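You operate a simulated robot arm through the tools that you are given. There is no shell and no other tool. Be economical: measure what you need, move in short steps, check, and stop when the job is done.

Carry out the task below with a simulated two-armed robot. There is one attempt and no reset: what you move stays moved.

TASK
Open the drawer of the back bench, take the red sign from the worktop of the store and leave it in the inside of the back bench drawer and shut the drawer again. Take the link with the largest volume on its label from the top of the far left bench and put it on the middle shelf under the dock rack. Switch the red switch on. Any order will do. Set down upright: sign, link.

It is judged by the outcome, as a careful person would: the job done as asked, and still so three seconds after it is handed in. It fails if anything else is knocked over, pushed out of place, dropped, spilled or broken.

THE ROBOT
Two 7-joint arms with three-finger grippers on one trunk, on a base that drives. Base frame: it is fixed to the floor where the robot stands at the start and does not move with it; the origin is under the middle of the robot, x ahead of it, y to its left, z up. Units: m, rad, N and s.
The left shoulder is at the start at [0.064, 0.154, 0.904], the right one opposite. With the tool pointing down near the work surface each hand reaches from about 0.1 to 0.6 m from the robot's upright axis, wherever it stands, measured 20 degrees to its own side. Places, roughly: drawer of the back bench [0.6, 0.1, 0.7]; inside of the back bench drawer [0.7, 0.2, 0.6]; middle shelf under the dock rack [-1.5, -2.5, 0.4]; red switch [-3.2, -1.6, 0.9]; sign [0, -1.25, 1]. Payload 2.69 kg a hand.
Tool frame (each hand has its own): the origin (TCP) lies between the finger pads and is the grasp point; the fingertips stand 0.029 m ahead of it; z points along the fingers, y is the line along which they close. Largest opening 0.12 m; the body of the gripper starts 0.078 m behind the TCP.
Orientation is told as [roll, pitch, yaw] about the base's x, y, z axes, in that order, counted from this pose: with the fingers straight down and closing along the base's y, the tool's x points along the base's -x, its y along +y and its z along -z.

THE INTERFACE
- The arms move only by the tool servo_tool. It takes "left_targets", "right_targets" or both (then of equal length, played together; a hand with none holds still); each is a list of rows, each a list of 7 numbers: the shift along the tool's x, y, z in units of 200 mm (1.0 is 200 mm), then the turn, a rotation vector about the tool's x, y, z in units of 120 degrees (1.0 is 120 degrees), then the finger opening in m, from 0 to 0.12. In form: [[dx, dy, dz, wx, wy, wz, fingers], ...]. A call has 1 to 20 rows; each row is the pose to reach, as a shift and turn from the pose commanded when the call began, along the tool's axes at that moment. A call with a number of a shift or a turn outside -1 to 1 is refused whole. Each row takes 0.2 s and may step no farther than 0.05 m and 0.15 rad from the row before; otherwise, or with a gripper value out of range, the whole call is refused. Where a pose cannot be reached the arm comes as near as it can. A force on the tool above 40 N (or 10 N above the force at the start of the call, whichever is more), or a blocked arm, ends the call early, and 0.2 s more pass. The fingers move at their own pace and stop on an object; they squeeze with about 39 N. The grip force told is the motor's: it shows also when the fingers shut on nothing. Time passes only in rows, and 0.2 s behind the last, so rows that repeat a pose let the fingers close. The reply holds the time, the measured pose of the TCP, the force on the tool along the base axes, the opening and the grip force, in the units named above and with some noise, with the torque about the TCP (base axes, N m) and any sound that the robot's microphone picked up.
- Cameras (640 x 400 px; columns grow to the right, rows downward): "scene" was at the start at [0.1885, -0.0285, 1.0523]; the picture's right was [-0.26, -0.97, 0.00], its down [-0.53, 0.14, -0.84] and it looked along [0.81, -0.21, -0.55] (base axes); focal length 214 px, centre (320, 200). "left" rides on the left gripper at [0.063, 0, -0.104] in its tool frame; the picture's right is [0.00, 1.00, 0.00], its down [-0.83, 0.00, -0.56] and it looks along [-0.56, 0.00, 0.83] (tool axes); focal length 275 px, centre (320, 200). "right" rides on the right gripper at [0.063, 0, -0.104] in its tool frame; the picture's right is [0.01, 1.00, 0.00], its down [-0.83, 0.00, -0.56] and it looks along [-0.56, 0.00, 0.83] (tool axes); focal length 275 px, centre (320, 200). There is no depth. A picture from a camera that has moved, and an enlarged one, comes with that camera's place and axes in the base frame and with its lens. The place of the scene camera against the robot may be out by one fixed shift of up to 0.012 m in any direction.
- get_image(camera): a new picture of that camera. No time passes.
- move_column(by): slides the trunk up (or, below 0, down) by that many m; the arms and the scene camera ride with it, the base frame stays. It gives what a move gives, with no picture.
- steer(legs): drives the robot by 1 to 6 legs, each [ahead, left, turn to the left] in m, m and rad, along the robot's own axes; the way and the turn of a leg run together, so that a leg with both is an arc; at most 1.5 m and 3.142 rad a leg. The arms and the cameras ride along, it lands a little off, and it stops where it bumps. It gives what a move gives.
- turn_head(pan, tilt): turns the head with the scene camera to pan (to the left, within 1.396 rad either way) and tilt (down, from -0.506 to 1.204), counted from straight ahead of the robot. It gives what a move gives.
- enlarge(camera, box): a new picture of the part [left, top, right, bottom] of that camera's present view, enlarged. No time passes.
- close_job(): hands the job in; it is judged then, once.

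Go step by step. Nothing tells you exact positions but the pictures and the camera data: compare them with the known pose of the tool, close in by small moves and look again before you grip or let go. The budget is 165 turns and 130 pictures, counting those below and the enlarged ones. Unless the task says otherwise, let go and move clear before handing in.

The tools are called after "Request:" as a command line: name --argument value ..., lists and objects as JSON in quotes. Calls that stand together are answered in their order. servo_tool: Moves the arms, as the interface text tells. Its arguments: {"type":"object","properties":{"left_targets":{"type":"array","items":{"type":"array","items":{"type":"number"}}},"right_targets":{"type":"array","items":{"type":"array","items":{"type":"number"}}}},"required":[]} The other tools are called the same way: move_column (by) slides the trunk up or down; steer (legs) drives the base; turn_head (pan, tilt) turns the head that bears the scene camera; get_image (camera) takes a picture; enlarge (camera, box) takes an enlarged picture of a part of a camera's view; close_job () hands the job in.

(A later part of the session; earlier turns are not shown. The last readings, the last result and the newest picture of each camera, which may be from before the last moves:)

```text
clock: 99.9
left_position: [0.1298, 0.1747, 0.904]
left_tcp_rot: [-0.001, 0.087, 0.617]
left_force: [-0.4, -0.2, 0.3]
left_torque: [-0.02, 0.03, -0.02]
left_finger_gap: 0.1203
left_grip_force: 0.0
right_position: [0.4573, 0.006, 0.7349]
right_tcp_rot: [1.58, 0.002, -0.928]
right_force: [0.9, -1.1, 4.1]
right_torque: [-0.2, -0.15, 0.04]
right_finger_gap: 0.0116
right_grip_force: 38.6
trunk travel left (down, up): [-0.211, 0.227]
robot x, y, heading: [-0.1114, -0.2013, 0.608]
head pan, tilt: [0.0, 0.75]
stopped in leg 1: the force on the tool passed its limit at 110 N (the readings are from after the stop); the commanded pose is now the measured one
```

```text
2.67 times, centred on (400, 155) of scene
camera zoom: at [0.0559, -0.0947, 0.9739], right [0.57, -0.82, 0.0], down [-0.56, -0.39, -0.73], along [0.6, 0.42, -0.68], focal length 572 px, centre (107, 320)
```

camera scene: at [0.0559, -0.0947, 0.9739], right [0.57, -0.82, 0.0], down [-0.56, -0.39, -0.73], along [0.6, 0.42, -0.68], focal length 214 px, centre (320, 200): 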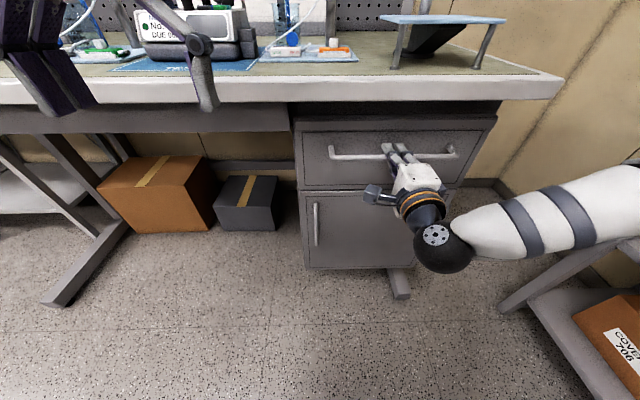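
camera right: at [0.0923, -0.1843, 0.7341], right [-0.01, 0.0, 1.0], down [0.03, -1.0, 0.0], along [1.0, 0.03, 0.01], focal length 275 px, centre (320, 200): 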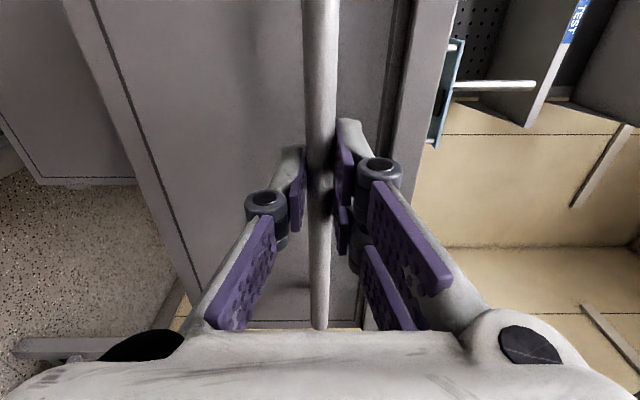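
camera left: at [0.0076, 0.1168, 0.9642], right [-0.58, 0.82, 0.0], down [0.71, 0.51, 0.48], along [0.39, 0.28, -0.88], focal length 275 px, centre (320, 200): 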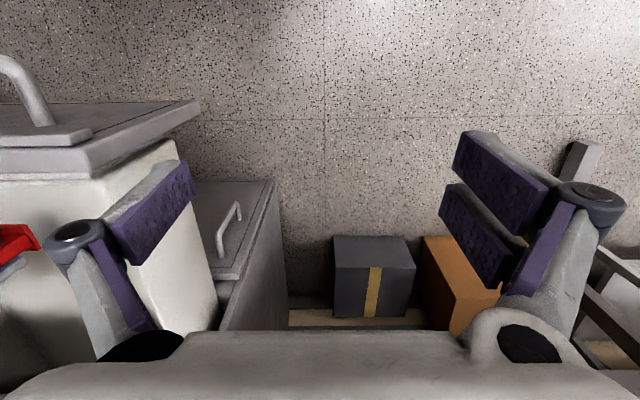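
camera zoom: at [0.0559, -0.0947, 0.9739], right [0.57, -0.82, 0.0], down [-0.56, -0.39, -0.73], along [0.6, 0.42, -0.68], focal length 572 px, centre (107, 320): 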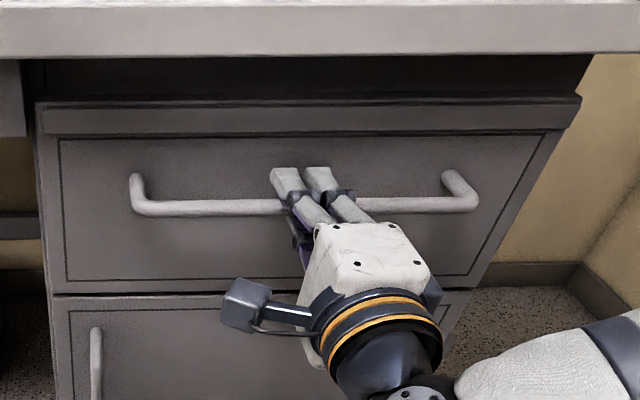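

It looks flush. One gentle arm push to confirm, then release and retract.

Request:
servo_tool --right_targets '[[0, 0, 0.03, 0, 0, 0, 0.0], [0, 0, 0.06, 0, 0, 0, 0.0], [0, 0, 0.09, 0, 0, 0, 0.0]]'

Request:
servo_tool --right_targets '[[0, 0, 0, 0, 0, 0, 0.05], [0, 0, 0, 0, 0, 0, 0.1], [0, 0, 0, 0, 0, 0, 0.1], [0, 0, -0.2, 0, 0, 0, 0.1], [0, 0, -0.4, 0, 0, 0, 0.1], [0, 0, -0.55, 0, 0, 0, 0.1]]'

Request:
get_image --camera "right"

```text
clock: 100.7
left_position: [0.1295, 0.1746, 0.9031]
left_tcp_rot: [0.0, 0.088, 0.616]
left_force: [-0.5, 0.3, -0.1]
left_torque: [0.04, 0.01, 0.01]
left_finger_gap: 0.12
left_grip_force: 0.0
right_position: [0.469, 0.0156, 0.7352]
right_tcp_rot: [1.577, 0.002, -0.929]
right_force: [-9.5, -6.4, 2.9]
right_torque: [0.02, -0.26, -0.5]
right_finger_gap: 0.0135
right_grip_force: 36.7
trunk travel left (down, up): [-0.211, 0.227]
robot x, y, heading: [-0.109, -0.2008, 0.613]
head pan, tilt: [0.0, 0.75]
stopped in row 3 (right hand): the force on the tool passed its limit at 49 N (the readings are from after the stop); the commanded pose is now the measured one
```

```text
clock: 102.1
left_position: [0.1302, 0.1746, 0.9026]
left_tcp_rot: [-0.002, 0.087, 0.616]
left_force: [-0.3, -0.8, 0.4]
left_torque: [0.02, 0.0, -0.01]
left_finger_gap: 0.1201
left_grip_force: 0.0
right_position: [0.381, -0.0506, 0.7355]
right_tcp_rot: [1.576, 0.001, -0.93]
right_force: [-0.6, -0.1, 0.5]
right_torque: [-0.01, -0.01, -0.02]
right_finger_gap: 0.1001
right_grip_force: 0.1
trunk travel left (down, up): [-0.211, 0.227]
robot x, y, heading: [-0.1119, -0.2021, 0.611]
head pan, tilt: [0.0, 0.75]
```

```text
69 pictures are left
camera right: at [0.2614, -0.064, 0.7351], right [-0.01, 0.0, 1.0], down [0.05, -1.0, 0.0], along [1.0, 0.05, 0.01], focal length 275 px, centre (320, 200)
```

right: 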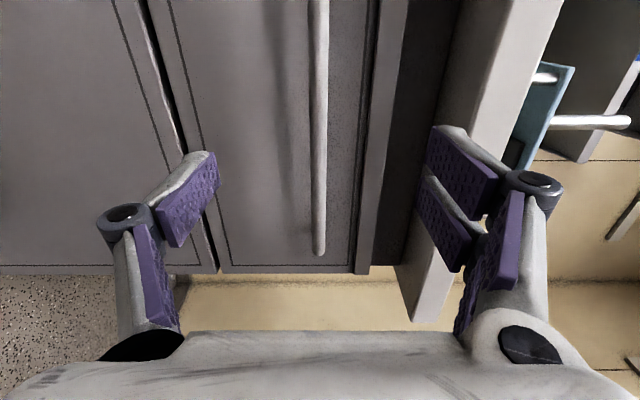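

The drawer is flush shut. I back off, bring the right hand back to the downward pose and look for the far left bench and the switch.

Request:
steer --legs '[[-0.4, 0, 0]]'

Request:
servo_tool --right_targets '[[0, 0.1, 0, 0.068, 0, 0, 0.1], [0, 0.2, 0, 0.136, 0, 0, 0.1], [0, 0.3, 0, 0.205, 0, 0, 0.1], [0, 0.4, 0, 0.273, 0, 0, 0.1], [0, 0.5, 0, 0.341, 0, 0, 0.1], [0, 0.6, 0, 0.409, 0, 0, 0.1], [0, 0.7, 0, 0.477, 0, 0, 0.1], [0, 0.8, 0, 0.545, 0, 0, 0.1], [0, 0.85, 0, 0.614, 0, 0, 0.1], [0, 0.9, 0, 0.682, 0, 0, 0.1], [0, 0.95, 0, 0.75, 0, 0, 0.1]]'

Request:
move_column --by 0.1

Request:
turn_head --pan 1.35 --tilt 0.3

Request:
get_image --camera "scene"

```text
clock: 104.6
left_position: [-0.1972, -0.0504, 0.9028]
left_tcp_rot: [-0.001, 0.087, 0.626]
left_force: [0.2, -0.3, -0.9]
left_torque: [0.01, 0.03, 0.03]
left_finger_gap: 0.12
left_grip_force: 0.0
right_position: [0.0553, -0.2741, 0.736]
right_tcp_rot: [1.577, 0.002, -0.922]
right_force: [0.7, 0.2, -0.7]
right_torque: [0.01, 0.02, -0.01]
right_finger_gap: 0.1
right_grip_force: 0.0
trunk travel left (down, up): [-0.211, 0.227]
robot x, y, heading: [-0.4338, -0.4253, 0.618]
head pan, tilt: [0.0, 0.75]
```

```text
clock: 107.0
left_position: [-0.1961, -0.0515, 0.903]
left_tcp_rot: [-0.002, 0.089, 0.625]
left_force: [0.1, 0.0, -0.8]
left_torque: [0.0, 0.03, 0.03]
left_finger_gap: 0.1199
left_grip_force: 0.1
right_position: [0.0547, -0.2756, 0.9237]
right_tcp_rot: [0.001, 0.002, -0.919]
right_force: [0.7, -0.7, 0.6]
right_torque: [0.01, 0.01, -0.03]
right_finger_gap: 0.0998
right_grip_force: 0.0
right hand out of reach, approached as far as the arm can: row 1, 2, 3
trunk travel left (down, up): [-0.211, 0.227]
robot x, y, heading: [-0.4327, -0.4303, 0.618]
head pan, tilt: [0.0, 0.75]
```

```text
clock: 108.3
left_position: [-0.1966, -0.0511, 1.0022]
left_tcp_rot: [-0.002, 0.088, 0.625]
left_force: [0.3, -0.2, -0.3]
left_torque: [-0.04, 0.0, 0.0]
left_finger_gap: 0.12
left_grip_force: 0.1
right_position: [0.0569, -0.2747, 1.0256]
right_tcp_rot: [0.005, 0.003, -0.922]
right_force: [0.1, 0.7, -0.1]
right_torque: [-0.04, 0.01, -0.02]
right_finger_gap: 0.1001
right_grip_force: 0.1
trunk travel left (down, up): [-0.311, 0.127]
robot x, y, heading: [-0.4309, -0.428, 0.612]
head pan, tilt: [0.0, 0.75]
```

```text
clock: 109.8
left_position: [-0.1958, -0.0513, 1.0026]
left_tcp_rot: [-0.001, 0.086, 0.624]
left_force: [0.5, -0.2, 0.0]
left_torque: [0.02, -0.04, 0.04]
left_finger_gap: 0.12
left_grip_force: 0.1
right_position: [0.0562, -0.276, 1.0244]
right_tcp_rot: [0.006, 0.002, -0.921]
right_force: [-0.7, 0.2, -0.9]
right_torque: [-0.02, 0.02, 0.03]
right_finger_gap: 0.0999
right_grip_force: 0.2
trunk travel left (down, up): [-0.311, 0.127]
robot x, y, heading: [-0.4326, -0.4287, 0.61]
head pan, tilt: [1.349, 0.3]
```

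```text
68 pictures are left
camera scene: at [-0.3925, -0.2971, 1.114], right [0.92, 0.38, 0.0], down [0.11, -0.27, -0.96], along [-0.37, 0.88, -0.3], focal length 214 px, centre (320, 200)
```

scene: 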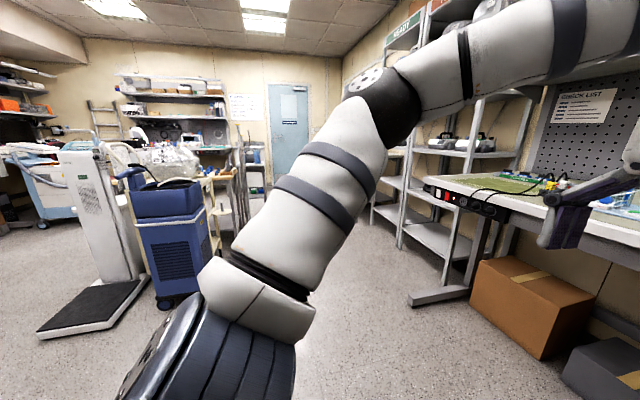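

I turn around to view the rest of the room.

Request:
steer --legs '[[0, 0, 2.4]]'

Request:
turn_head --pan -0.3 --tilt 0.2

Request:
get_image --camera "scene"

Request:
turn_head --pan 1.0 --tilt 0.2

Request:
get_image --camera "scene"

```text
clock: 116.0
left_position: [-0.8577, -0.5667, 1.0035]
left_tcp_rot: [-0.003, 0.087, 3.065]
left_force: [-0.3, -1.1, 0.0]
left_torque: [0.0, -0.02, -0.01]
left_finger_gap: 0.1198
left_grip_force: 0.1
right_position: [-0.9062, -0.2311, 1.025]
right_tcp_rot: [0.007, 0.0, 1.521]
right_force: [-0.3, 0.0, -0.9]
right_torque: [0.01, -0.03, 0.01]
right_finger_gap: 0.1001
right_grip_force: 0.0
trunk travel left (down, up): [-0.311, 0.127]
robot x, y, heading: [-0.4322, -0.4297, 3.054]
head pan, tilt: [1.349, 0.3]
```

```text
clock: 117.7
left_position: [-0.8591, -0.567, 1.0025]
left_tcp_rot: [-0.001, 0.087, 3.065]
left_force: [-0.2, 0.9, -0.9]
left_torque: [0.04, 0.0, 0.07]
left_finger_gap: 0.1199
left_grip_force: 0.2
right_position: [-0.9056, -0.2318, 1.0254]
right_tcp_rot: [0.006, 0.001, 1.52]
right_force: [0.3, -0.8, -0.2]
right_torque: [0.01, 0.03, 0.03]
right_finger_gap: 0.1001
right_grip_force: 0.0
trunk travel left (down, up): [-0.311, 0.127]
robot x, y, heading: [-0.4329, -0.4269, 3.056]
head pan, tilt: [-0.3, 0.201]
```

```text
67 pictures are left
camera scene: at [-0.6071, -0.393, 1.1233], right [0.38, 0.93, 0.0], down [0.18, -0.07, -0.98], along [-0.91, 0.37, -0.2], focal length 214 px, centre (320, 200)
```

scene: 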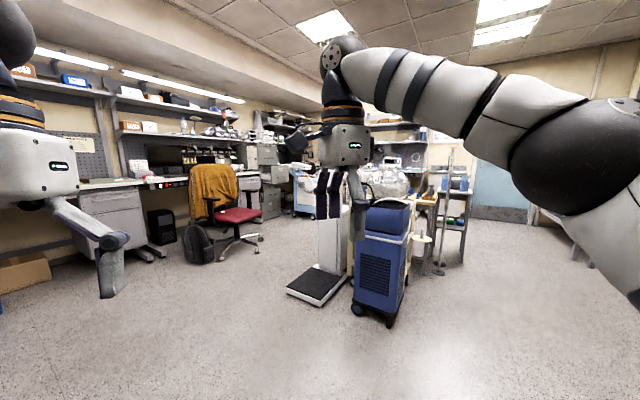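

```text
clock: 119.2
left_position: [-0.8578, -0.5665, 1.0028]
left_tcp_rot: [-0.003, 0.089, 3.064]
left_force: [-0.2, 0.0, -0.7]
left_torque: [-0.02, 0.02, 0.04]
left_finger_gap: 0.1201
left_grip_force: 0.0
right_position: [-0.9063, -0.232, 1.0247]
right_tcp_rot: [0.004, 0.0, 1.522]
right_force: [0.7, -0.1, -0.1]
right_torque: [0.02, 0.02, -0.01]
right_finger_gap: 0.1
right_grip_force: 0.1
trunk travel left (down, up): [-0.311, 0.127]
robot x, y, heading: [-0.4328, -0.4353, 3.055]
head pan, tilt: [1.0, 0.201]
```

```text
66 pictures are left
camera scene: at [-0.5775, -0.5018, 1.1233], right [-0.79, 0.61, 0.0], down [0.12, 0.16, -0.98], along [-0.6, -0.78, -0.2], focal length 214 px, centre (320, 200)
```

scene: 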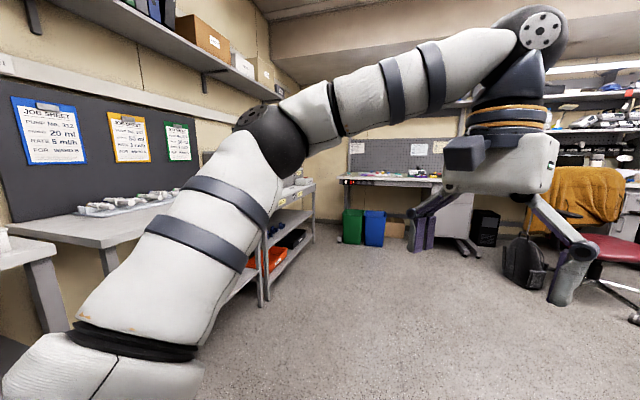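

The bench beyond (−3.2, −1.6) lies opposite. I turn to face it squarely and drive closer.

Request:
steer --legs '[[0, 0, 0.69], [1.3, -0.1, 0]]'

Request:
turn_head --pan -0.1 --tilt 0.3

Request:
get_image --camera "scene"

```text
clock: 127.6
left_position: [-1.8145, -1.4493, 1.0023]
left_tcp_rot: [-0.001, 0.088, -2.548]
left_force: [-0.1, -0.4, -0.7]
left_torque: [-0.01, -0.01, -0.01]
left_finger_gap: 0.1197
left_grip_force: 0.0
right_position: [-2.0597, -1.217, 1.0253]
right_tcp_rot: [0.005, 0.002, 2.189]
right_force: [0.8, -0.1, 0.6]
right_torque: [-0.02, 0.01, -0.01]
right_finger_gap: 0.1003
right_grip_force: 0.0
trunk travel left (down, up): [-0.311, 0.127]
robot x, y, heading: [-1.5683, -1.0786, -2.553]
head pan, tilt: [1.0, 0.201]
```

```text
clock: 128.9
left_position: [-1.8134, -1.449, 1.0033]
left_tcp_rot: [-0.004, 0.088, -2.548]
left_force: [-0.5, -0.2, 0.1]
left_torque: [-0.02, 0.03, 0.03]
left_finger_gap: 0.12
left_grip_force: 0.0
right_position: [-2.0607, -1.2171, 1.0256]
right_tcp_rot: [0.005, 0.001, 2.19]
right_force: [-0.4, 0.6, -0.5]
right_torque: [0.0, 0.0, -0.02]
right_finger_gap: 0.1001
right_grip_force: 0.0
trunk travel left (down, up): [-0.311, 0.127]
robot x, y, heading: [-1.5642, -1.081, -2.555]
head pan, tilt: [-0.099, 0.3]
```

```text
65 pictures are left
camera scene: at [-1.7213, -1.1771, 1.114], right [-0.47, 0.88, 0.0], down [0.26, 0.14, -0.96], along [-0.84, -0.45, -0.3], focal length 214 px, centre (320, 200)
```

scene: 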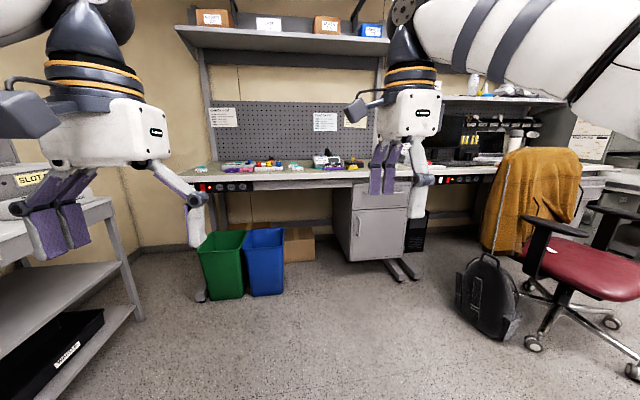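

Request:
enlarge --camera "scene" --box '[180, 130, 380, 255]'

Request:
enlarge --camera "scene" --box '[310, 110, 510, 235]'

```text
3.20 times, centred on (280, 192) of scene
camera zoom: at [-1.7213, -1.1771, 1.114], right [-0.47, 0.88, 0.0], down [0.26, 0.14, -0.96], along [-0.84, -0.45, -0.3], focal length 686 px, centre (448, 224)
```

zoom: 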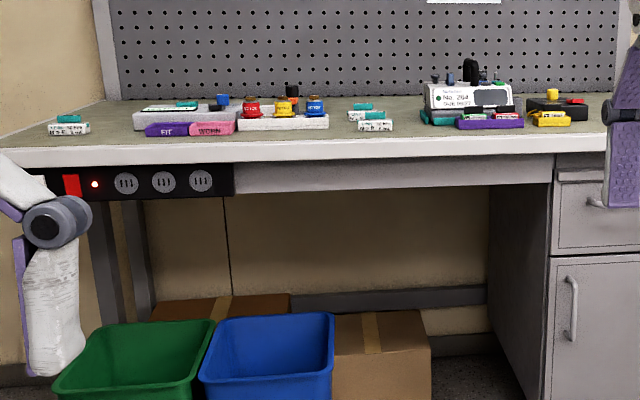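

```text
3.20 times, centred on (410, 172) of scene
camera zoom: at [-1.7213, -1.1771, 1.114], right [-0.47, 0.88, 0.0], down [0.26, 0.14, -0.96], along [-0.84, -0.45, -0.3], focal length 686 px, centre (32, 288)
```

zoom: 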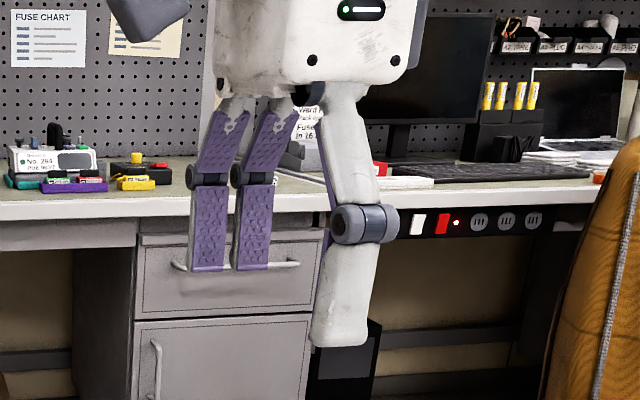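

The far left bench (with the bins below) carries small labelled items, and a black box with yellow and red buttons near (−3.2, −1.6). I drive closer.

Request:
steer --legs '[[0.7, 0.15, 0.018]]'

Request:
turn_head --pan 0.0 --tilt 0.45

Request:
get_image --camera "scene"

```text
clock: 132.8
left_position: [-2.2968, -1.9728, 1.0032]
left_tcp_rot: [-0.002, 0.089, -2.525]
left_force: [0.1, -0.4, 0.1]
left_torque: [0.01, 0.02, -0.03]
left_finger_gap: 0.12
left_grip_force: 0.0
right_position: [-2.5481, -1.7465, 1.0252]
right_tcp_rot: [0.005, 0.002, 2.214]
right_force: [-0.4, 0.0, 1.3]
right_torque: [0.03, -0.01, 0.04]
right_finger_gap: 0.1001
right_grip_force: 0.0
trunk travel left (down, up): [-0.311, 0.127]
robot x, y, heading: [-2.0586, -1.5917, -2.529]
head pan, tilt: [-0.099, 0.3]
```

```text
clock: 133.5
left_position: [-2.2969, -1.9729, 1.0027]
left_tcp_rot: [-0.001, 0.086, -2.527]
left_force: [-0.2, 0.0, 0.1]
left_torque: [0.0, -0.01, 0.01]
left_finger_gap: 0.12
left_grip_force: 0.0
right_position: [-2.5478, -1.7454, 1.0244]
right_tcp_rot: [0.005, 0.002, 2.212]
right_force: [0.4, 0.0, 0.0]
right_torque: [-0.01, -0.01, 0.01]
right_finger_gap: 0.1
right_grip_force: 0.0
trunk travel left (down, up): [-0.311, 0.127]
robot x, y, heading: [-2.0606, -1.596, -2.534]
head pan, tilt: [0.0, 0.45]
```

```text
62 pictures are left
camera scene: at [-2.2046, -1.7055, 1.1001], right [-0.57, 0.82, 0.0], down [0.36, 0.25, -0.9], along [-0.74, -0.51, -0.43], focal length 214 px, centre (320, 200)
```

scene: 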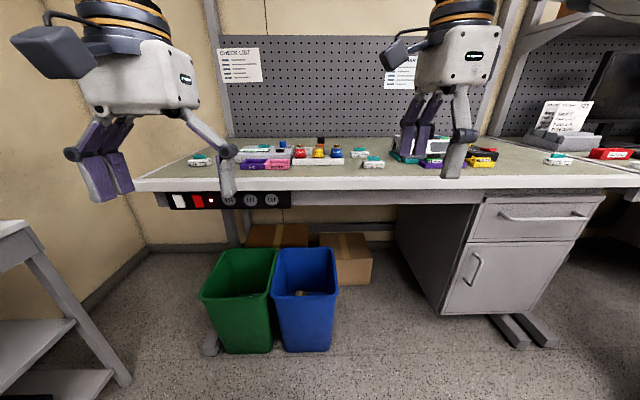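

Request:
enlarge --camera "scene" --box '[180, 130, 300, 180]'

Request:
enlarge --camera "scene" --box '[280, 130, 400, 180]'

Request:
enlarge --camera "scene" --box '[390, 120, 510, 180]'

Request:
enlarge --camera "scene" --box '[520, 120, 640, 180]'

```text
5.33 times, centred on (240, 155) of scene
camera zoom: at [-2.2046, -1.7055, 1.1001], right [-0.57, 0.82, 0.0], down [0.36, 0.25, -0.9], along [-0.74, -0.51, -0.43], focal length 1144 px, centre (747, 440)
```

zoom: 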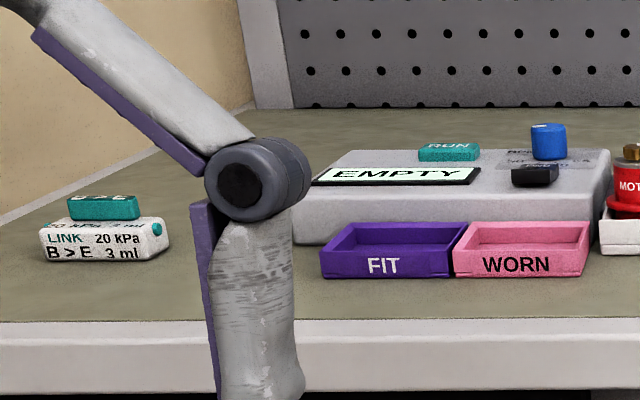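

```text
5.33 times, centred on (340, 155) of scene
camera zoom: at [-2.2046, -1.7055, 1.1001], right [-0.57, 0.82, 0.0], down [0.36, 0.25, -0.9], along [-0.74, -0.51, -0.43], focal length 1144 px, centre (213, 440)
```

zoom: 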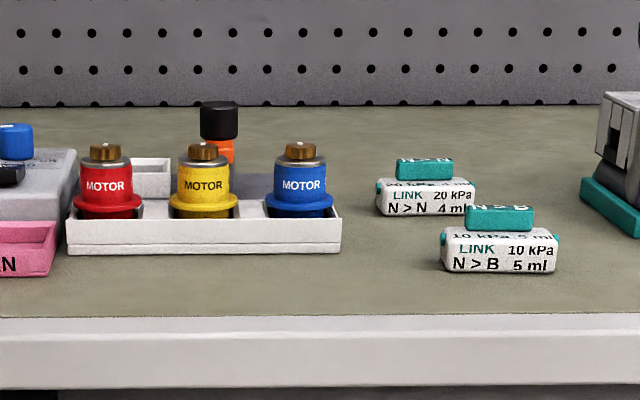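

```text
5.33 times, centred on (450, 150) of scene
camera zoom: at [-2.2046, -1.7055, 1.1001], right [-0.57, 0.82, 0.0], down [0.36, 0.25, -0.9], along [-0.74, -0.51, -0.43], focal length 1144 px, centre (-373, 467)
```

zoom: 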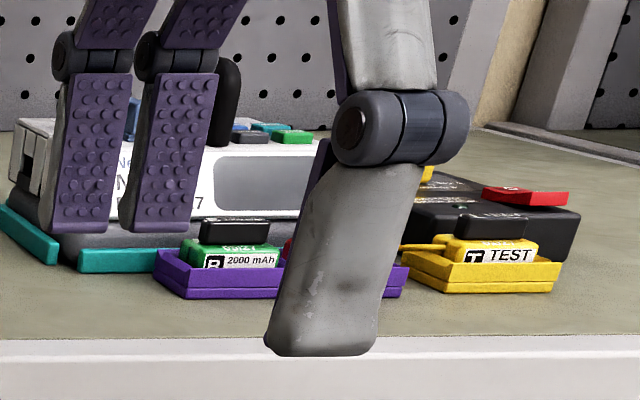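

```text
5.33 times, centred on (580, 150) of scene
camera zoom: at [-2.2046, -1.7055, 1.1001], right [-0.57, 0.82, 0.0], down [0.36, 0.25, -0.9], along [-0.74, -0.51, -0.43], focal length 1144 px, centre (-1067, 467)
```

zoom: 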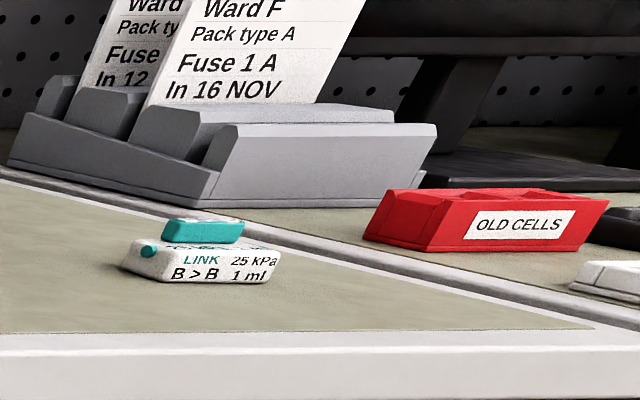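

Links read 3, 4, 5 and 1 ml: the 5 ml one (N>B) at about (−2.94, −1.98) is mine. The red switch is on the black box to the right. I drive closer.

Request:
move_column --by 0.06

Request:
steer --legs '[[0.4, 0, 0]]'

Request:
turn_head --pan -0.2 --tilt 0.7

Request:
get_image --camera "scene"

Request:
get_image --camera "right"

```text
clock: 134.5
left_position: [-2.2975, -1.9725, 1.0609]
left_tcp_rot: [-0.003, 0.089, -2.524]
left_force: [-0.1, 0.2, 0.2]
left_torque: [0.0, 0.0, -0.01]
left_finger_gap: 0.1201
left_grip_force: 0.1
right_position: [-2.5492, -1.745, 1.0843]
right_tcp_rot: [0.002, 0.002, 2.212]
right_force: [-0.7, -0.8, -0.5]
right_torque: [0.05, -0.01, -0.01]
right_finger_gap: 0.0997
right_grip_force: 0.0
trunk travel left (down, up): [-0.371, 0.067]
robot x, y, heading: [-2.0615, -1.5956, -2.535]
head pan, tilt: [0.0, 0.45]
```

```text
clock: 136.9
left_position: [-2.6232, -2.1902, 1.0623]
left_tcp_rot: [-0.002, 0.09, -2.539]
left_force: [-0.1, 0.2, 0.4]
left_torque: [0.03, -0.03, 0.03]
left_finger_gap: 0.1201
left_grip_force: 0.2
right_position: [-2.8703, -1.9586, 1.0842]
right_tcp_rot: [0.005, 0.003, 2.2]
right_force: [0.5, 0.0, -0.5]
right_torque: [0.02, 0.0, 0.02]
right_finger_gap: 0.0999
right_grip_force: 0.1
trunk travel left (down, up): [-0.371, 0.067]
robot x, y, heading: [-2.3775, -1.8153, -2.547]
head pan, tilt: [0.0, 0.45]
```

```text
clock: 137.7
left_position: [-2.6226, -2.1892, 1.0623]
left_tcp_rot: [0.0, 0.087, -2.538]
left_force: [0.0, -0.3, 0.2]
left_torque: [-0.01, -0.01, 0.02]
left_finger_gap: 0.1201
left_grip_force: 0.0
right_position: [-2.8704, -1.9595, 1.0853]
right_tcp_rot: [0.006, 0.0, 2.2]
right_force: [-0.4, 0.3, 0.6]
right_torque: [-0.02, 0.01, 0.06]
right_finger_gap: 0.1
right_grip_force: 0.0
trunk travel left (down, up): [-0.371, 0.067]
robot x, y, heading: [-2.3789, -1.8125, -2.548]
head pan, tilt: [-0.201, 0.7]
```

```text
57 pictures are left
camera scene: at [-2.5078, -1.8908, 1.1454], right [-0.39, 0.92, 0.0], down [0.59, 0.25, -0.77], along [-0.71, -0.29, -0.64], focal length 214 px, centre (320, 200)
```

scene: 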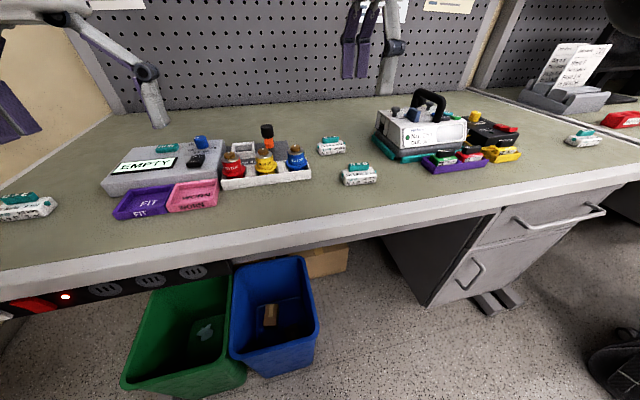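

```text
56 pictures are left
camera right: at [-2.8308, -2.0099, 1.1902], right [-0.81, -0.59, 0.01], down [-0.49, 0.67, 0.55], along [-0.33, 0.44, -0.83], focal length 275 px, centre (320, 200)
```

right: 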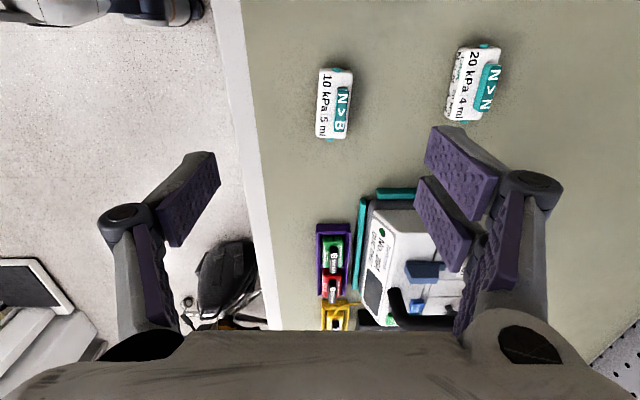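

Only those links are there. The hand's closing direction already lies across the 5 ml link; I shift ~14 mm/17 mm and lower over it.

Request:
servo_tool --right_targets '[[-0.068, 0.083, 0.15, 0, 0, 0, 0.08], [-0.068, 0.083, 0.3, 0, 0, 0, 0.08], [-0.068, 0.083, 0.45, 0, 0, 0, 0.08], [-0.068, 0.083, 0.6, 0, 0, 0, 0.08], [-0.068, 0.083, 0.72, 0, 0, 0, 0.08], [-0.068, 0.083, 0.72, 0, 0, 0, 0.08]]'

Request:
get_image --camera "right"

Request:
enlarge --camera "scene" --box '[280, 110, 440, 210]'

```text
clock: 139.1
left_position: [-2.621, -2.1883, 1.0629]
left_tcp_rot: [-0.001, 0.087, -2.537]
left_force: [0.2, -0.7, -0.3]
left_torque: [0.0, 0.01, -0.01]
left_finger_gap: 0.1201
left_grip_force: 0.2
right_position: [-2.8908, -1.9587, 0.9427]
right_tcp_rot: [0.006, 0.003, 2.2]
right_force: [-0.1, 0.1, -0.8]
right_torque: [-0.02, 0.0, -0.02]
right_finger_gap: 0.0802
right_grip_force: 0.1
trunk travel left (down, up): [-0.371, 0.067]
robot x, y, heading: [-2.378, -1.8159, -2.548]
head pan, tilt: [-0.201, 0.7]
```

```text
55 pictures are left
camera right: at [-2.8527, -2.0094, 1.0465], right [-0.81, -0.59, 0.01], down [-0.49, 0.67, 0.55], along [-0.33, 0.44, -0.83], focal length 275 px, centre (320, 200)
```

right: 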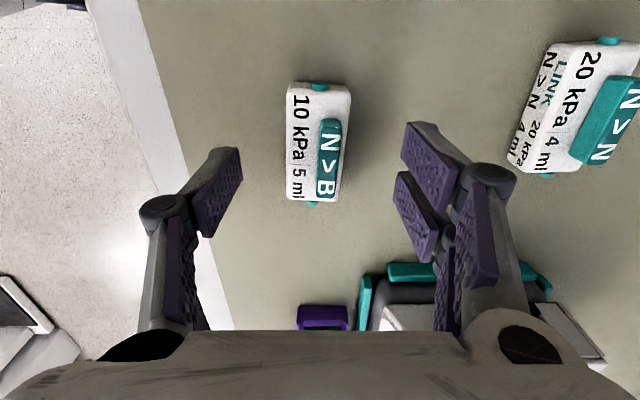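

```text
4.00 times, centred on (360, 160) of scene
camera zoom: at [-2.5077, -1.8907, 1.1454], right [-0.38, 0.92, 0.0], down [0.59, 0.25, -0.77], along [-0.71, -0.29, -0.64], focal length 858 px, centre (160, 360)
```

zoom: 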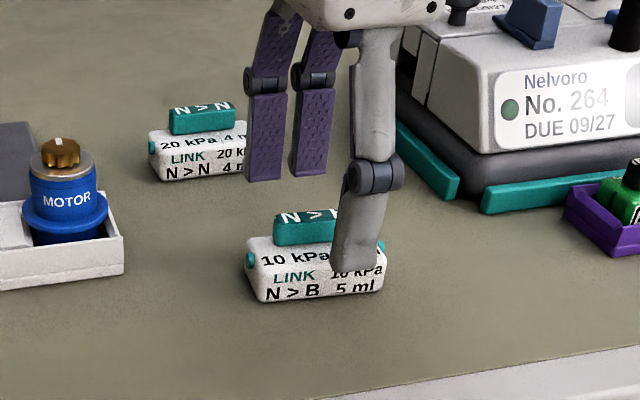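

Centered. Lower and close.

Request:
servo_tool --right_targets '[[0, 0, 0.07, 0, 0, 0, 0.08], [0, 0, 0.14, 0, 0, 0, 0.08], [0, 0, 0.19, 0, 0, 0, 0.08], [0, 0, 0.19, 0, 0, 0, 0.03], [0, 0, 0.19, 0, 0, 0, 0.0], [0, 0, 0.19, 0, 0, 0, 0.0]]'

Request:
get_image --camera "right"

```text
clock: 140.6
left_position: [-2.6193, -2.1877, 1.0636]
left_tcp_rot: [-0.005, 0.086, -2.539]
left_force: [-0.1, 0.8, 0.0]
left_torque: [-0.03, 0.02, 0.03]
left_finger_gap: 0.1199
left_grip_force: 0.0
right_position: [-2.8901, -1.9597, 0.9094]
right_tcp_rot: [0.013, 0.005, 2.199]
right_force: [5.4, 5.2, 22.9]
right_torque: [0.63, -0.21, -0.06]
right_finger_gap: 0.033
right_grip_force: 39.1
trunk travel left (down, up): [-0.371, 0.067]
robot x, y, heading: [-2.3783, -1.8152, -2.547]
head pan, tilt: [-0.201, 0.7]
stopped in row 6 (right hand): the force on the tool passed its limit at 41 N (the readings are from after the stop); the commanded pose is now the measured one
```

```text
53 pictures are left
camera right: at [-2.8509, -2.0093, 1.0135], right [-0.81, -0.59, 0.01], down [-0.49, 0.68, 0.55], along [-0.34, 0.44, -0.83], focal length 275 px, centre (320, 200)
```

right: 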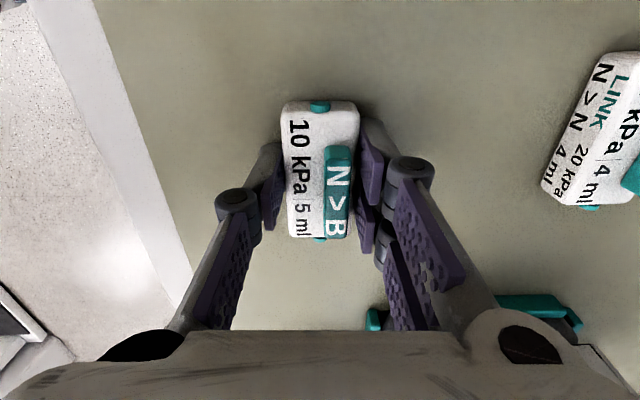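

Link gripped (33 mm). I lift it a little, turn it 90° and set it back so I can re-grip it with a forward-tilted hand fit for the shelf.

Request:
servo_tool --right_targets '[[0, 0, -0.1, 0, 0, 0, 0.0], [0, 0, -0.2, 0, 0, 0, 0.0], [0, 0, -0.2, 0, 0, -0.068, 0.0], [0, 0, -0.2, 0, 0, -0.136, 0.0], [0, 0, -0.2, 0, 0, -0.205, 0.0], [0, 0, -0.2, 0, 0, -0.273, 0.0], [0, 0, -0.2, 0, 0, -0.341, 0.0], [0, 0, -0.2, 0, 0, -0.409, 0.0], [0, 0, -0.2, 0, 0, -0.477, 0.0], [0, 0, -0.2, 0, 0, -0.545, 0.0], [0, 0, -0.2, 0, 0, -0.614, 0.0], [0, 0, -0.2, 0, 0, -0.682, 0.0], [0, 0, -0.2, 0, 0, -0.75, 0.0], [0, 0, -0.2, 0, 0, -0.75, 0.0]]'

Request:
get_image --camera "right"

Request:
enlarge --camera "scene" --box '[280, 110, 440, 210]'

```text
clock: 143.6
left_position: [-2.6217, -2.1897, 1.0632]
left_tcp_rot: [-0.001, 0.089, -2.538]
left_force: [-1.3, 0.0, -0.4]
left_torque: [0.01, 0.02, -0.01]
left_finger_gap: 0.1197
left_grip_force: 0.1
right_position: [-2.8914, -1.9601, 0.946]
right_tcp_rot: [0.003, -0.006, -2.511]
right_force: [-0.7, -0.1, -0.4]
right_torque: [-0.01, 0.01, -0.01]
right_finger_gap: 0.033
right_grip_force: 38.7
trunk travel left (down, up): [-0.371, 0.067]
robot x, y, heading: [-2.3784, -1.8166, -2.545]
head pan, tilt: [-0.201, 0.7]
```

```text
52 pictures are left
camera right: at [-2.8392, -1.9222, 1.0498], right [0.59, -0.8, 0.0], down [-0.67, -0.49, 0.56], along [-0.45, -0.34, -0.83], focal length 275 px, centre (320, 200)
```

right: 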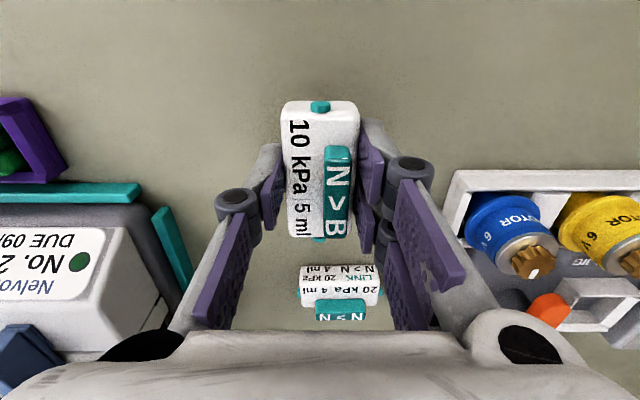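

```text
4.00 times, centred on (360, 160) of scene
camera zoom: at [-2.5079, -1.8907, 1.1454], right [-0.38, 0.92, 0.0], down [0.59, 0.25, -0.76], along [-0.71, -0.29, -0.64], focal length 858 px, centre (160, 360)
```

zoom: 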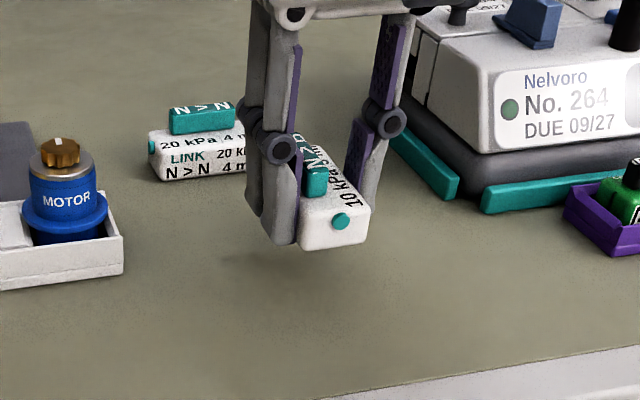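

The link is turned. I shift 2 cm toward me, lower to contact and release.

Request:
servo_tool --right_targets '[[0.1, 0, 0, 0, 0, 0, 0.0], [0.1, 0, 0.08, 0, 0, 0, 0.0], [0.1, 0, 0.14, 0, 0, 0, 0.0], [0.1, 0, 0.17, 0, 0, 0, 0.0]]'

Request:
get_image --camera "right"

```text
clock: 144.6
left_position: [-2.622, -2.1897, 1.0638]
left_tcp_rot: [-0.002, 0.089, -2.537]
left_force: [0.6, -0.2, -0.1]
left_torque: [-0.02, 0.0, 0.01]
left_finger_gap: 0.1199
left_grip_force: 0.0
right_position: [-2.8774, -1.947, 0.912]
right_tcp_rot: [0.002, -0.011, -2.514]
right_force: [0.0, 0.5, -0.1]
right_torque: [-0.01, -0.01, 0.03]
right_finger_gap: 0.0333
right_grip_force: 39.2
trunk travel left (down, up): [-0.371, 0.067]
robot x, y, heading: [-2.3797, -1.8168, -2.545]
head pan, tilt: [-0.201, 0.7]
```

```text
50 pictures are left
camera right: at [-2.823, -1.9101, 1.0151], right [0.59, -0.81, 0.0], down [-0.67, -0.49, 0.56], along [-0.45, -0.34, -0.83], focal length 275 px, centre (320, 200)
```

right: 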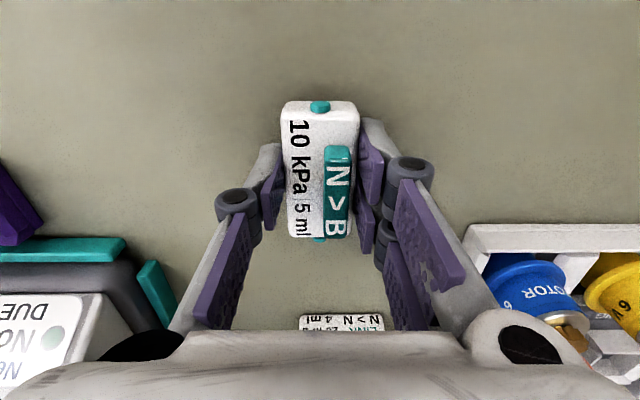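

Request:
servo_tool --right_targets '[[0, 0, 0.01, 0, 0, 0, 0.0], [0, 0, 0.02, 0, 0, 0, 0.0], [0, 0, 0.03, 0, 0, 0, 0.0]]'

```text
clock: 145.4
left_position: [-2.6205, -2.1886, 1.0644]
left_tcp_rot: [-0.001, 0.085, -2.537]
left_force: [-0.2, 0.0, 0.4]
left_torque: [-0.01, 0.0, -0.05]
left_finger_gap: 0.12
left_grip_force: 0.1
right_position: [-2.8757, -1.9493, 0.9095]
right_tcp_rot: [0.005, -0.016, -2.514]
right_force: [-1.3, 1.5, 19.8]
right_torque: [0.37, -0.51, 0.05]
right_finger_gap: 0.033
right_grip_force: 38.7
trunk travel left (down, up): [-0.371, 0.067]
robot x, y, heading: [-2.3779, -1.8157, -2.551]
head pan, tilt: [-0.201, 0.7]
```

Contact made. Release, lift and tilt the hand 45° forward.

Request:
servo_tool --right_targets '[[0, 0, -0.01, 0, 0, 0, 0.04], [0, 0, -0.01, 0, 0, 0, 0.08], [0, 0, -0.01, 0, 0, 0, 0.08], [0, 0, -0.2, 0, 0, 0, 0.08], [0, 0, -0.4, 0, 0, 0, 0.08], [0, 0, -0.4, 0, -0.0625, 0, 0.08], [0, 0, -0.4, 0, -0.125, 0, 0.08], [0, 0, -0.4, 0, -0.1875, 0, 0.08], [0, 0, -0.4, 0, -0.25, 0, 0.08], [0, 0, -0.4, 0, -0.3125, 0, 0.08], [0, 0, -0.4, 0, -0.375, 0, 0.08], [0, 0, -0.4, 0, -0.375, 0, 0.08]]'

Request:
get_image --camera "right"

Request:
get_image --camera "scene"

```text
clock: 148.0
left_position: [-2.6214, -2.1888, 1.0625]
left_tcp_rot: [-0.001, 0.087, -2.537]
left_force: [0.2, -0.7, 0.7]
left_torque: [0.01, 0.0, -0.01]
left_finger_gap: 0.1199
left_grip_force: 0.1
right_position: [-2.8748, -1.9467, 0.9855]
right_tcp_rot: [0.007, -0.795, -2.52]
right_force: [0.4, 0.4, -0.5]
right_torque: [-0.01, 0.0, -0.03]
right_finger_gap: 0.0801
right_grip_force: 0.0
trunk travel left (down, up): [-0.371, 0.067]
robot x, y, heading: [-2.3779, -1.8154, -2.55]
head pan, tilt: [-0.201, 0.7]
```

```text
49 pictures are left
camera right: at [-2.7785, -1.878, 1.0139], right [0.59, -0.81, 0.0], down [-0.15, -0.11, 0.98], along [-0.79, -0.58, -0.18], focal length 275 px, centre (320, 200)
```

right: 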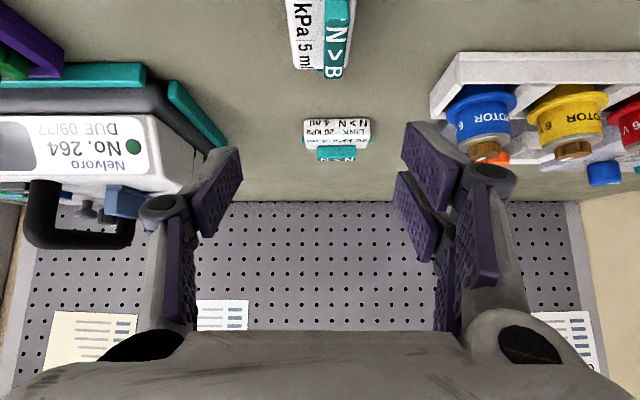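

```text
48 pictures are left
camera scene: at [-2.5079, -1.8907, 1.1454], right [-0.38, 0.92, 0.0], down [0.59, 0.25, -0.76], along [-0.71, -0.29, -0.64], focal length 214 px, centre (320, 200)
```

scene: 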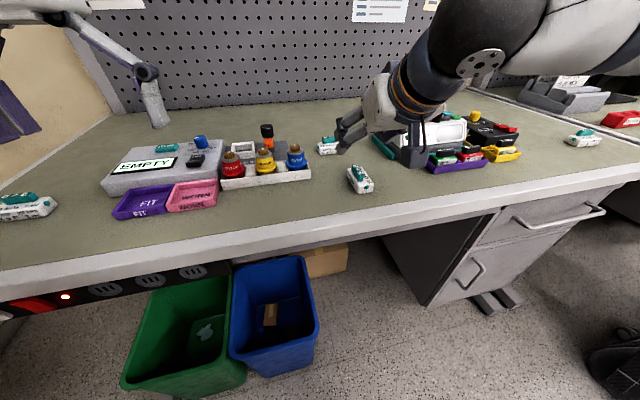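

Link lies straight below the TCP. I descend vertically with the tilted hand.

Request:
servo_tool --right_targets '[[0.09, 0, 0.0875, 0, 0, 0, 0.08], [0.18, 0, 0.175, 0, 0, 0, 0.08], [0.23, 0, 0.224, 0, 0, 0, 0.08], [0.23, 0, 0.224, 0, 0, 0, 0.08]]'

Request:
get_image --camera "right"

Request:
enlarge --camera "scene" --box '[280, 90, 480, 215]'

```text
clock: 149.0
left_position: [-2.622, -2.189, 1.0636]
left_tcp_rot: [-0.002, 0.089, -2.537]
left_force: [-0.1, 0.5, -0.5]
left_torque: [0.03, -0.01, 0.0]
left_finger_gap: 0.1202
left_grip_force: 0.0
right_position: [-2.8763, -1.947, 0.9205]
right_tcp_rot: [0.005, -0.796, -2.517]
right_force: [0.3, 0.1, 0.7]
right_torque: [-0.02, 0.02, 0.01]
right_finger_gap: 0.08
right_grip_force: 0.2
trunk travel left (down, up): [-0.371, 0.067]
robot x, y, heading: [-2.376, -1.816, -2.55]
head pan, tilt: [-0.201, 0.7]
```

```text
47 pictures are left
camera right: at [-2.7788, -1.8782, 0.9484], right [0.59, -0.81, 0.0], down [-0.15, -0.11, 0.98], along [-0.79, -0.58, -0.19], focal length 275 px, centre (320, 200)
```

right: 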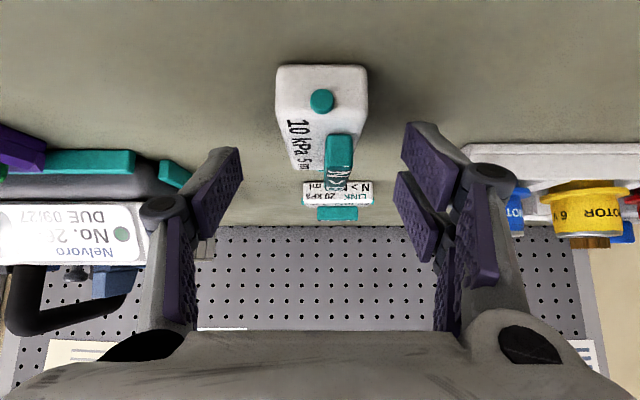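

```text
3.20 times, centred on (380, 152) of scene
camera zoom: at [-2.5078, -1.8906, 1.1454], right [-0.38, 0.92, 0.0], down [0.59, 0.25, -0.76], along [-0.71, -0.29, -0.64], focal length 686 px, centre (128, 352)
```

zoom: 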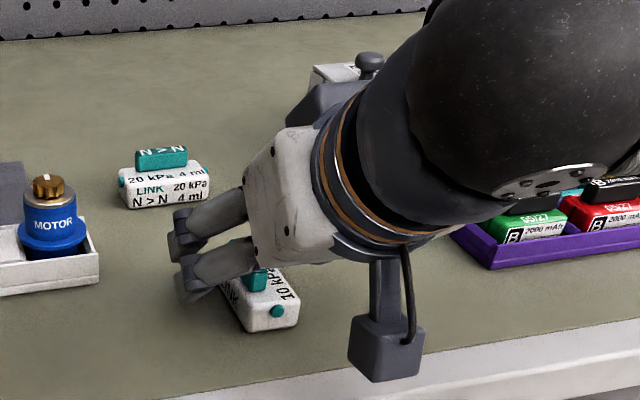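

Request:
servo_tool --right_targets '[[0.011, 0, 0.039, 0, 0, 0, 0.08], [0.022, 0, 0.078, 0, 0, 0, 0.08], [0.022, 0, 0.078, 0, 0, 0, 0.04], [0.022, 0, 0.078, 0, 0, 0, 0.0], [0.022, 0, 0.078, 0, 0, 0, 0.0]]'

Request:
get_image --camera "right"

```text
clock: 149.9
left_position: [-2.6197, -2.1892, 1.0629]
left_tcp_rot: [-0.004, 0.084, -2.537]
left_force: [-0.7, 1.2, -0.1]
left_torque: [-0.03, -0.02, -0.02]
left_finger_gap: 0.12
left_grip_force: 0.0
right_position: [-2.8784, -1.9586, 0.9157]
right_tcp_rot: [0.023, -0.817, -2.515]
right_force: [5.4, -5.3, 19.9]
right_torque: [-0.29, -0.32, 0.11]
right_finger_gap: 0.0335
right_grip_force: 38.8
trunk travel left (down, up): [-0.371, 0.067]
robot x, y, heading: [-2.3777, -1.8156, -2.542]
head pan, tilt: [-0.201, 0.7]
stopped in row 4 (right hand): the force on the tool passed its limit at 46 N (the readings are from after the stop); the commanded pose is now the measured one
```

```text
45 pictures are left
camera right: at [-2.7825, -1.8866, 0.9409], right [0.6, -0.8, 0.01], down [-0.14, -0.09, 0.99], along [-0.79, -0.6, -0.16], focal length 275 px, centre (320, 200)
```

right: 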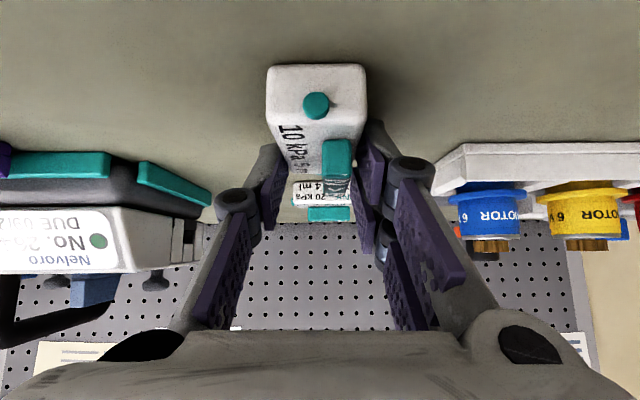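

Gripped at 33.5 mm. Test lift.

Request:
servo_tool --right_targets '[[-0.05, 0, -0.05, 0, 0, 0, 0.0], [-0.12, 0, -0.11, 0, 0, 0, 0.0], [-0.24, 0, -0.22, 0, 0, 0, 0.0], [-0.36, 0, -0.34, 0, 0, 0, 0.0]]'

Request:
get_image --camera "right"

Request:
get_image --camera "scene"

```text
clock: 150.9
left_position: [-2.6208, -2.1887, 1.0635]
left_tcp_rot: [-0.001, 0.088, -2.538]
left_force: [-0.3, 0.4, 0.3]
left_torque: [-0.01, -0.02, 0.05]
left_finger_gap: 0.1198
left_grip_force: 0.1
right_position: [-2.8807, -1.9556, 1.0115]
right_tcp_rot: [0.018, -0.806, -2.517]
right_force: [-0.3, 0.5, 0.0]
right_torque: [0.0, 0.0, 0.0]
right_finger_gap: 0.0334
right_grip_force: 39.4
trunk travel left (down, up): [-0.371, 0.067]
robot x, y, heading: [-2.3793, -1.8129, -2.547]
head pan, tilt: [-0.201, 0.7]
```

```text
44 pictures are left
camera right: at [-2.7843, -1.8849, 1.038], right [0.6, -0.8, 0.01], down [-0.15, -0.1, 0.98], along [-0.79, -0.59, -0.17], focal length 275 px, centre (320, 200)
```

right: 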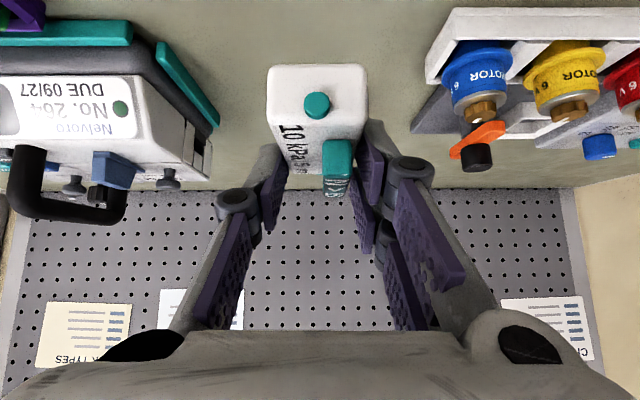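

```text
43 pictures are left
camera scene: at [-2.5073, -1.8908, 1.1454], right [-0.39, 0.92, 0.0], down [0.59, 0.25, -0.77], along [-0.71, -0.29, -0.64], focal length 214 px, centre (320, 200)
```

scene: 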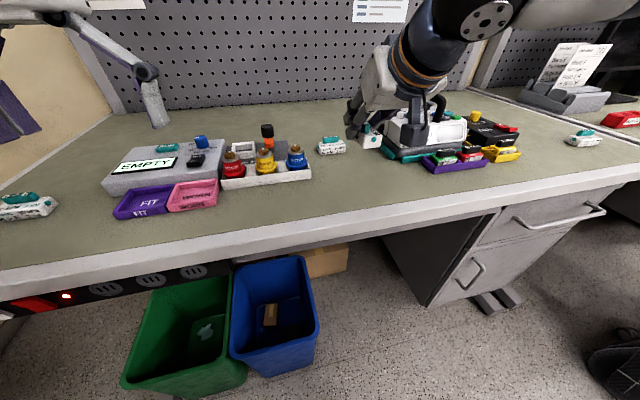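

The link is held upright. I back off the bench and turn to face the dock rack.

Request:
steer --legs '[[-0.4, 0, 0], [0, 0, 1.58]]'

Request:
turn_head --pan 0.0 --tilt 0.6

Request:
get_image --camera "scene"

```text
clock: 157.2
left_position: [-1.6728, -1.8418, 1.0635]
left_tcp_rot: [-0.001, 0.088, -0.99]
left_force: [0.6, -0.5, 0.0]
left_torque: [0.01, 0.0, 0.02]
left_finger_gap: 0.1198
left_grip_force: 0.1
right_position: [-1.913, -2.0964, 1.01]
right_tcp_rot: [0.019, -0.808, -0.968]
right_force: [0.6, 0.3, -0.1]
right_torque: [0.0, 0.01, 0.03]
right_finger_gap: 0.0329
right_grip_force: 39.4
trunk travel left (down, up): [-0.371, 0.067]
robot x, y, heading: [-2.0437, -1.5881, -0.997]
head pan, tilt: [-0.201, 0.7]
```

```text
clock: 157.9
left_position: [-1.6747, -1.841, 1.0629]
left_tcp_rot: [-0.003, 0.086, -0.99]
left_force: [0.4, -1.2, -0.5]
left_torque: [-0.02, 0.01, -0.01]
left_finger_gap: 0.12
left_grip_force: 0.1
right_position: [-1.913, -2.0957, 1.0118]
right_tcp_rot: [0.02, -0.808, -0.966]
right_force: [-0.4, 1.4, -0.9]
right_torque: [0.01, 0.02, 0.03]
right_finger_gap: 0.0328
right_grip_force: 39.5
trunk travel left (down, up): [-0.371, 0.067]
robot x, y, heading: [-2.0395, -1.5881, -1.0]
head pan, tilt: [0.0, 0.6]
```

```text
42 pictures are left
camera scene: at [-1.9554, -1.7247, 1.154], right [-0.84, -0.54, 0.0], down [-0.31, 0.47, -0.82], along [0.45, -0.69, -0.57], focal length 214 px, centre (320, 200)
```

scene: 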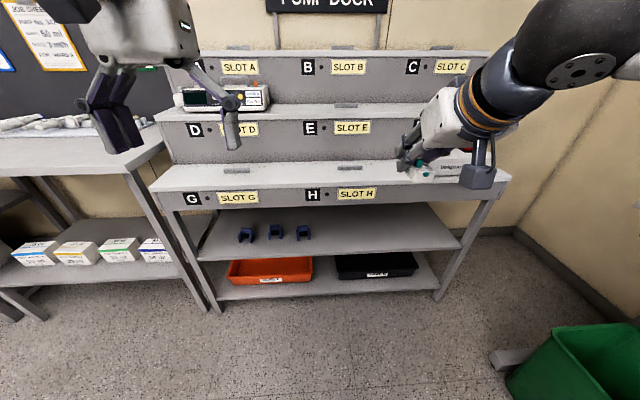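

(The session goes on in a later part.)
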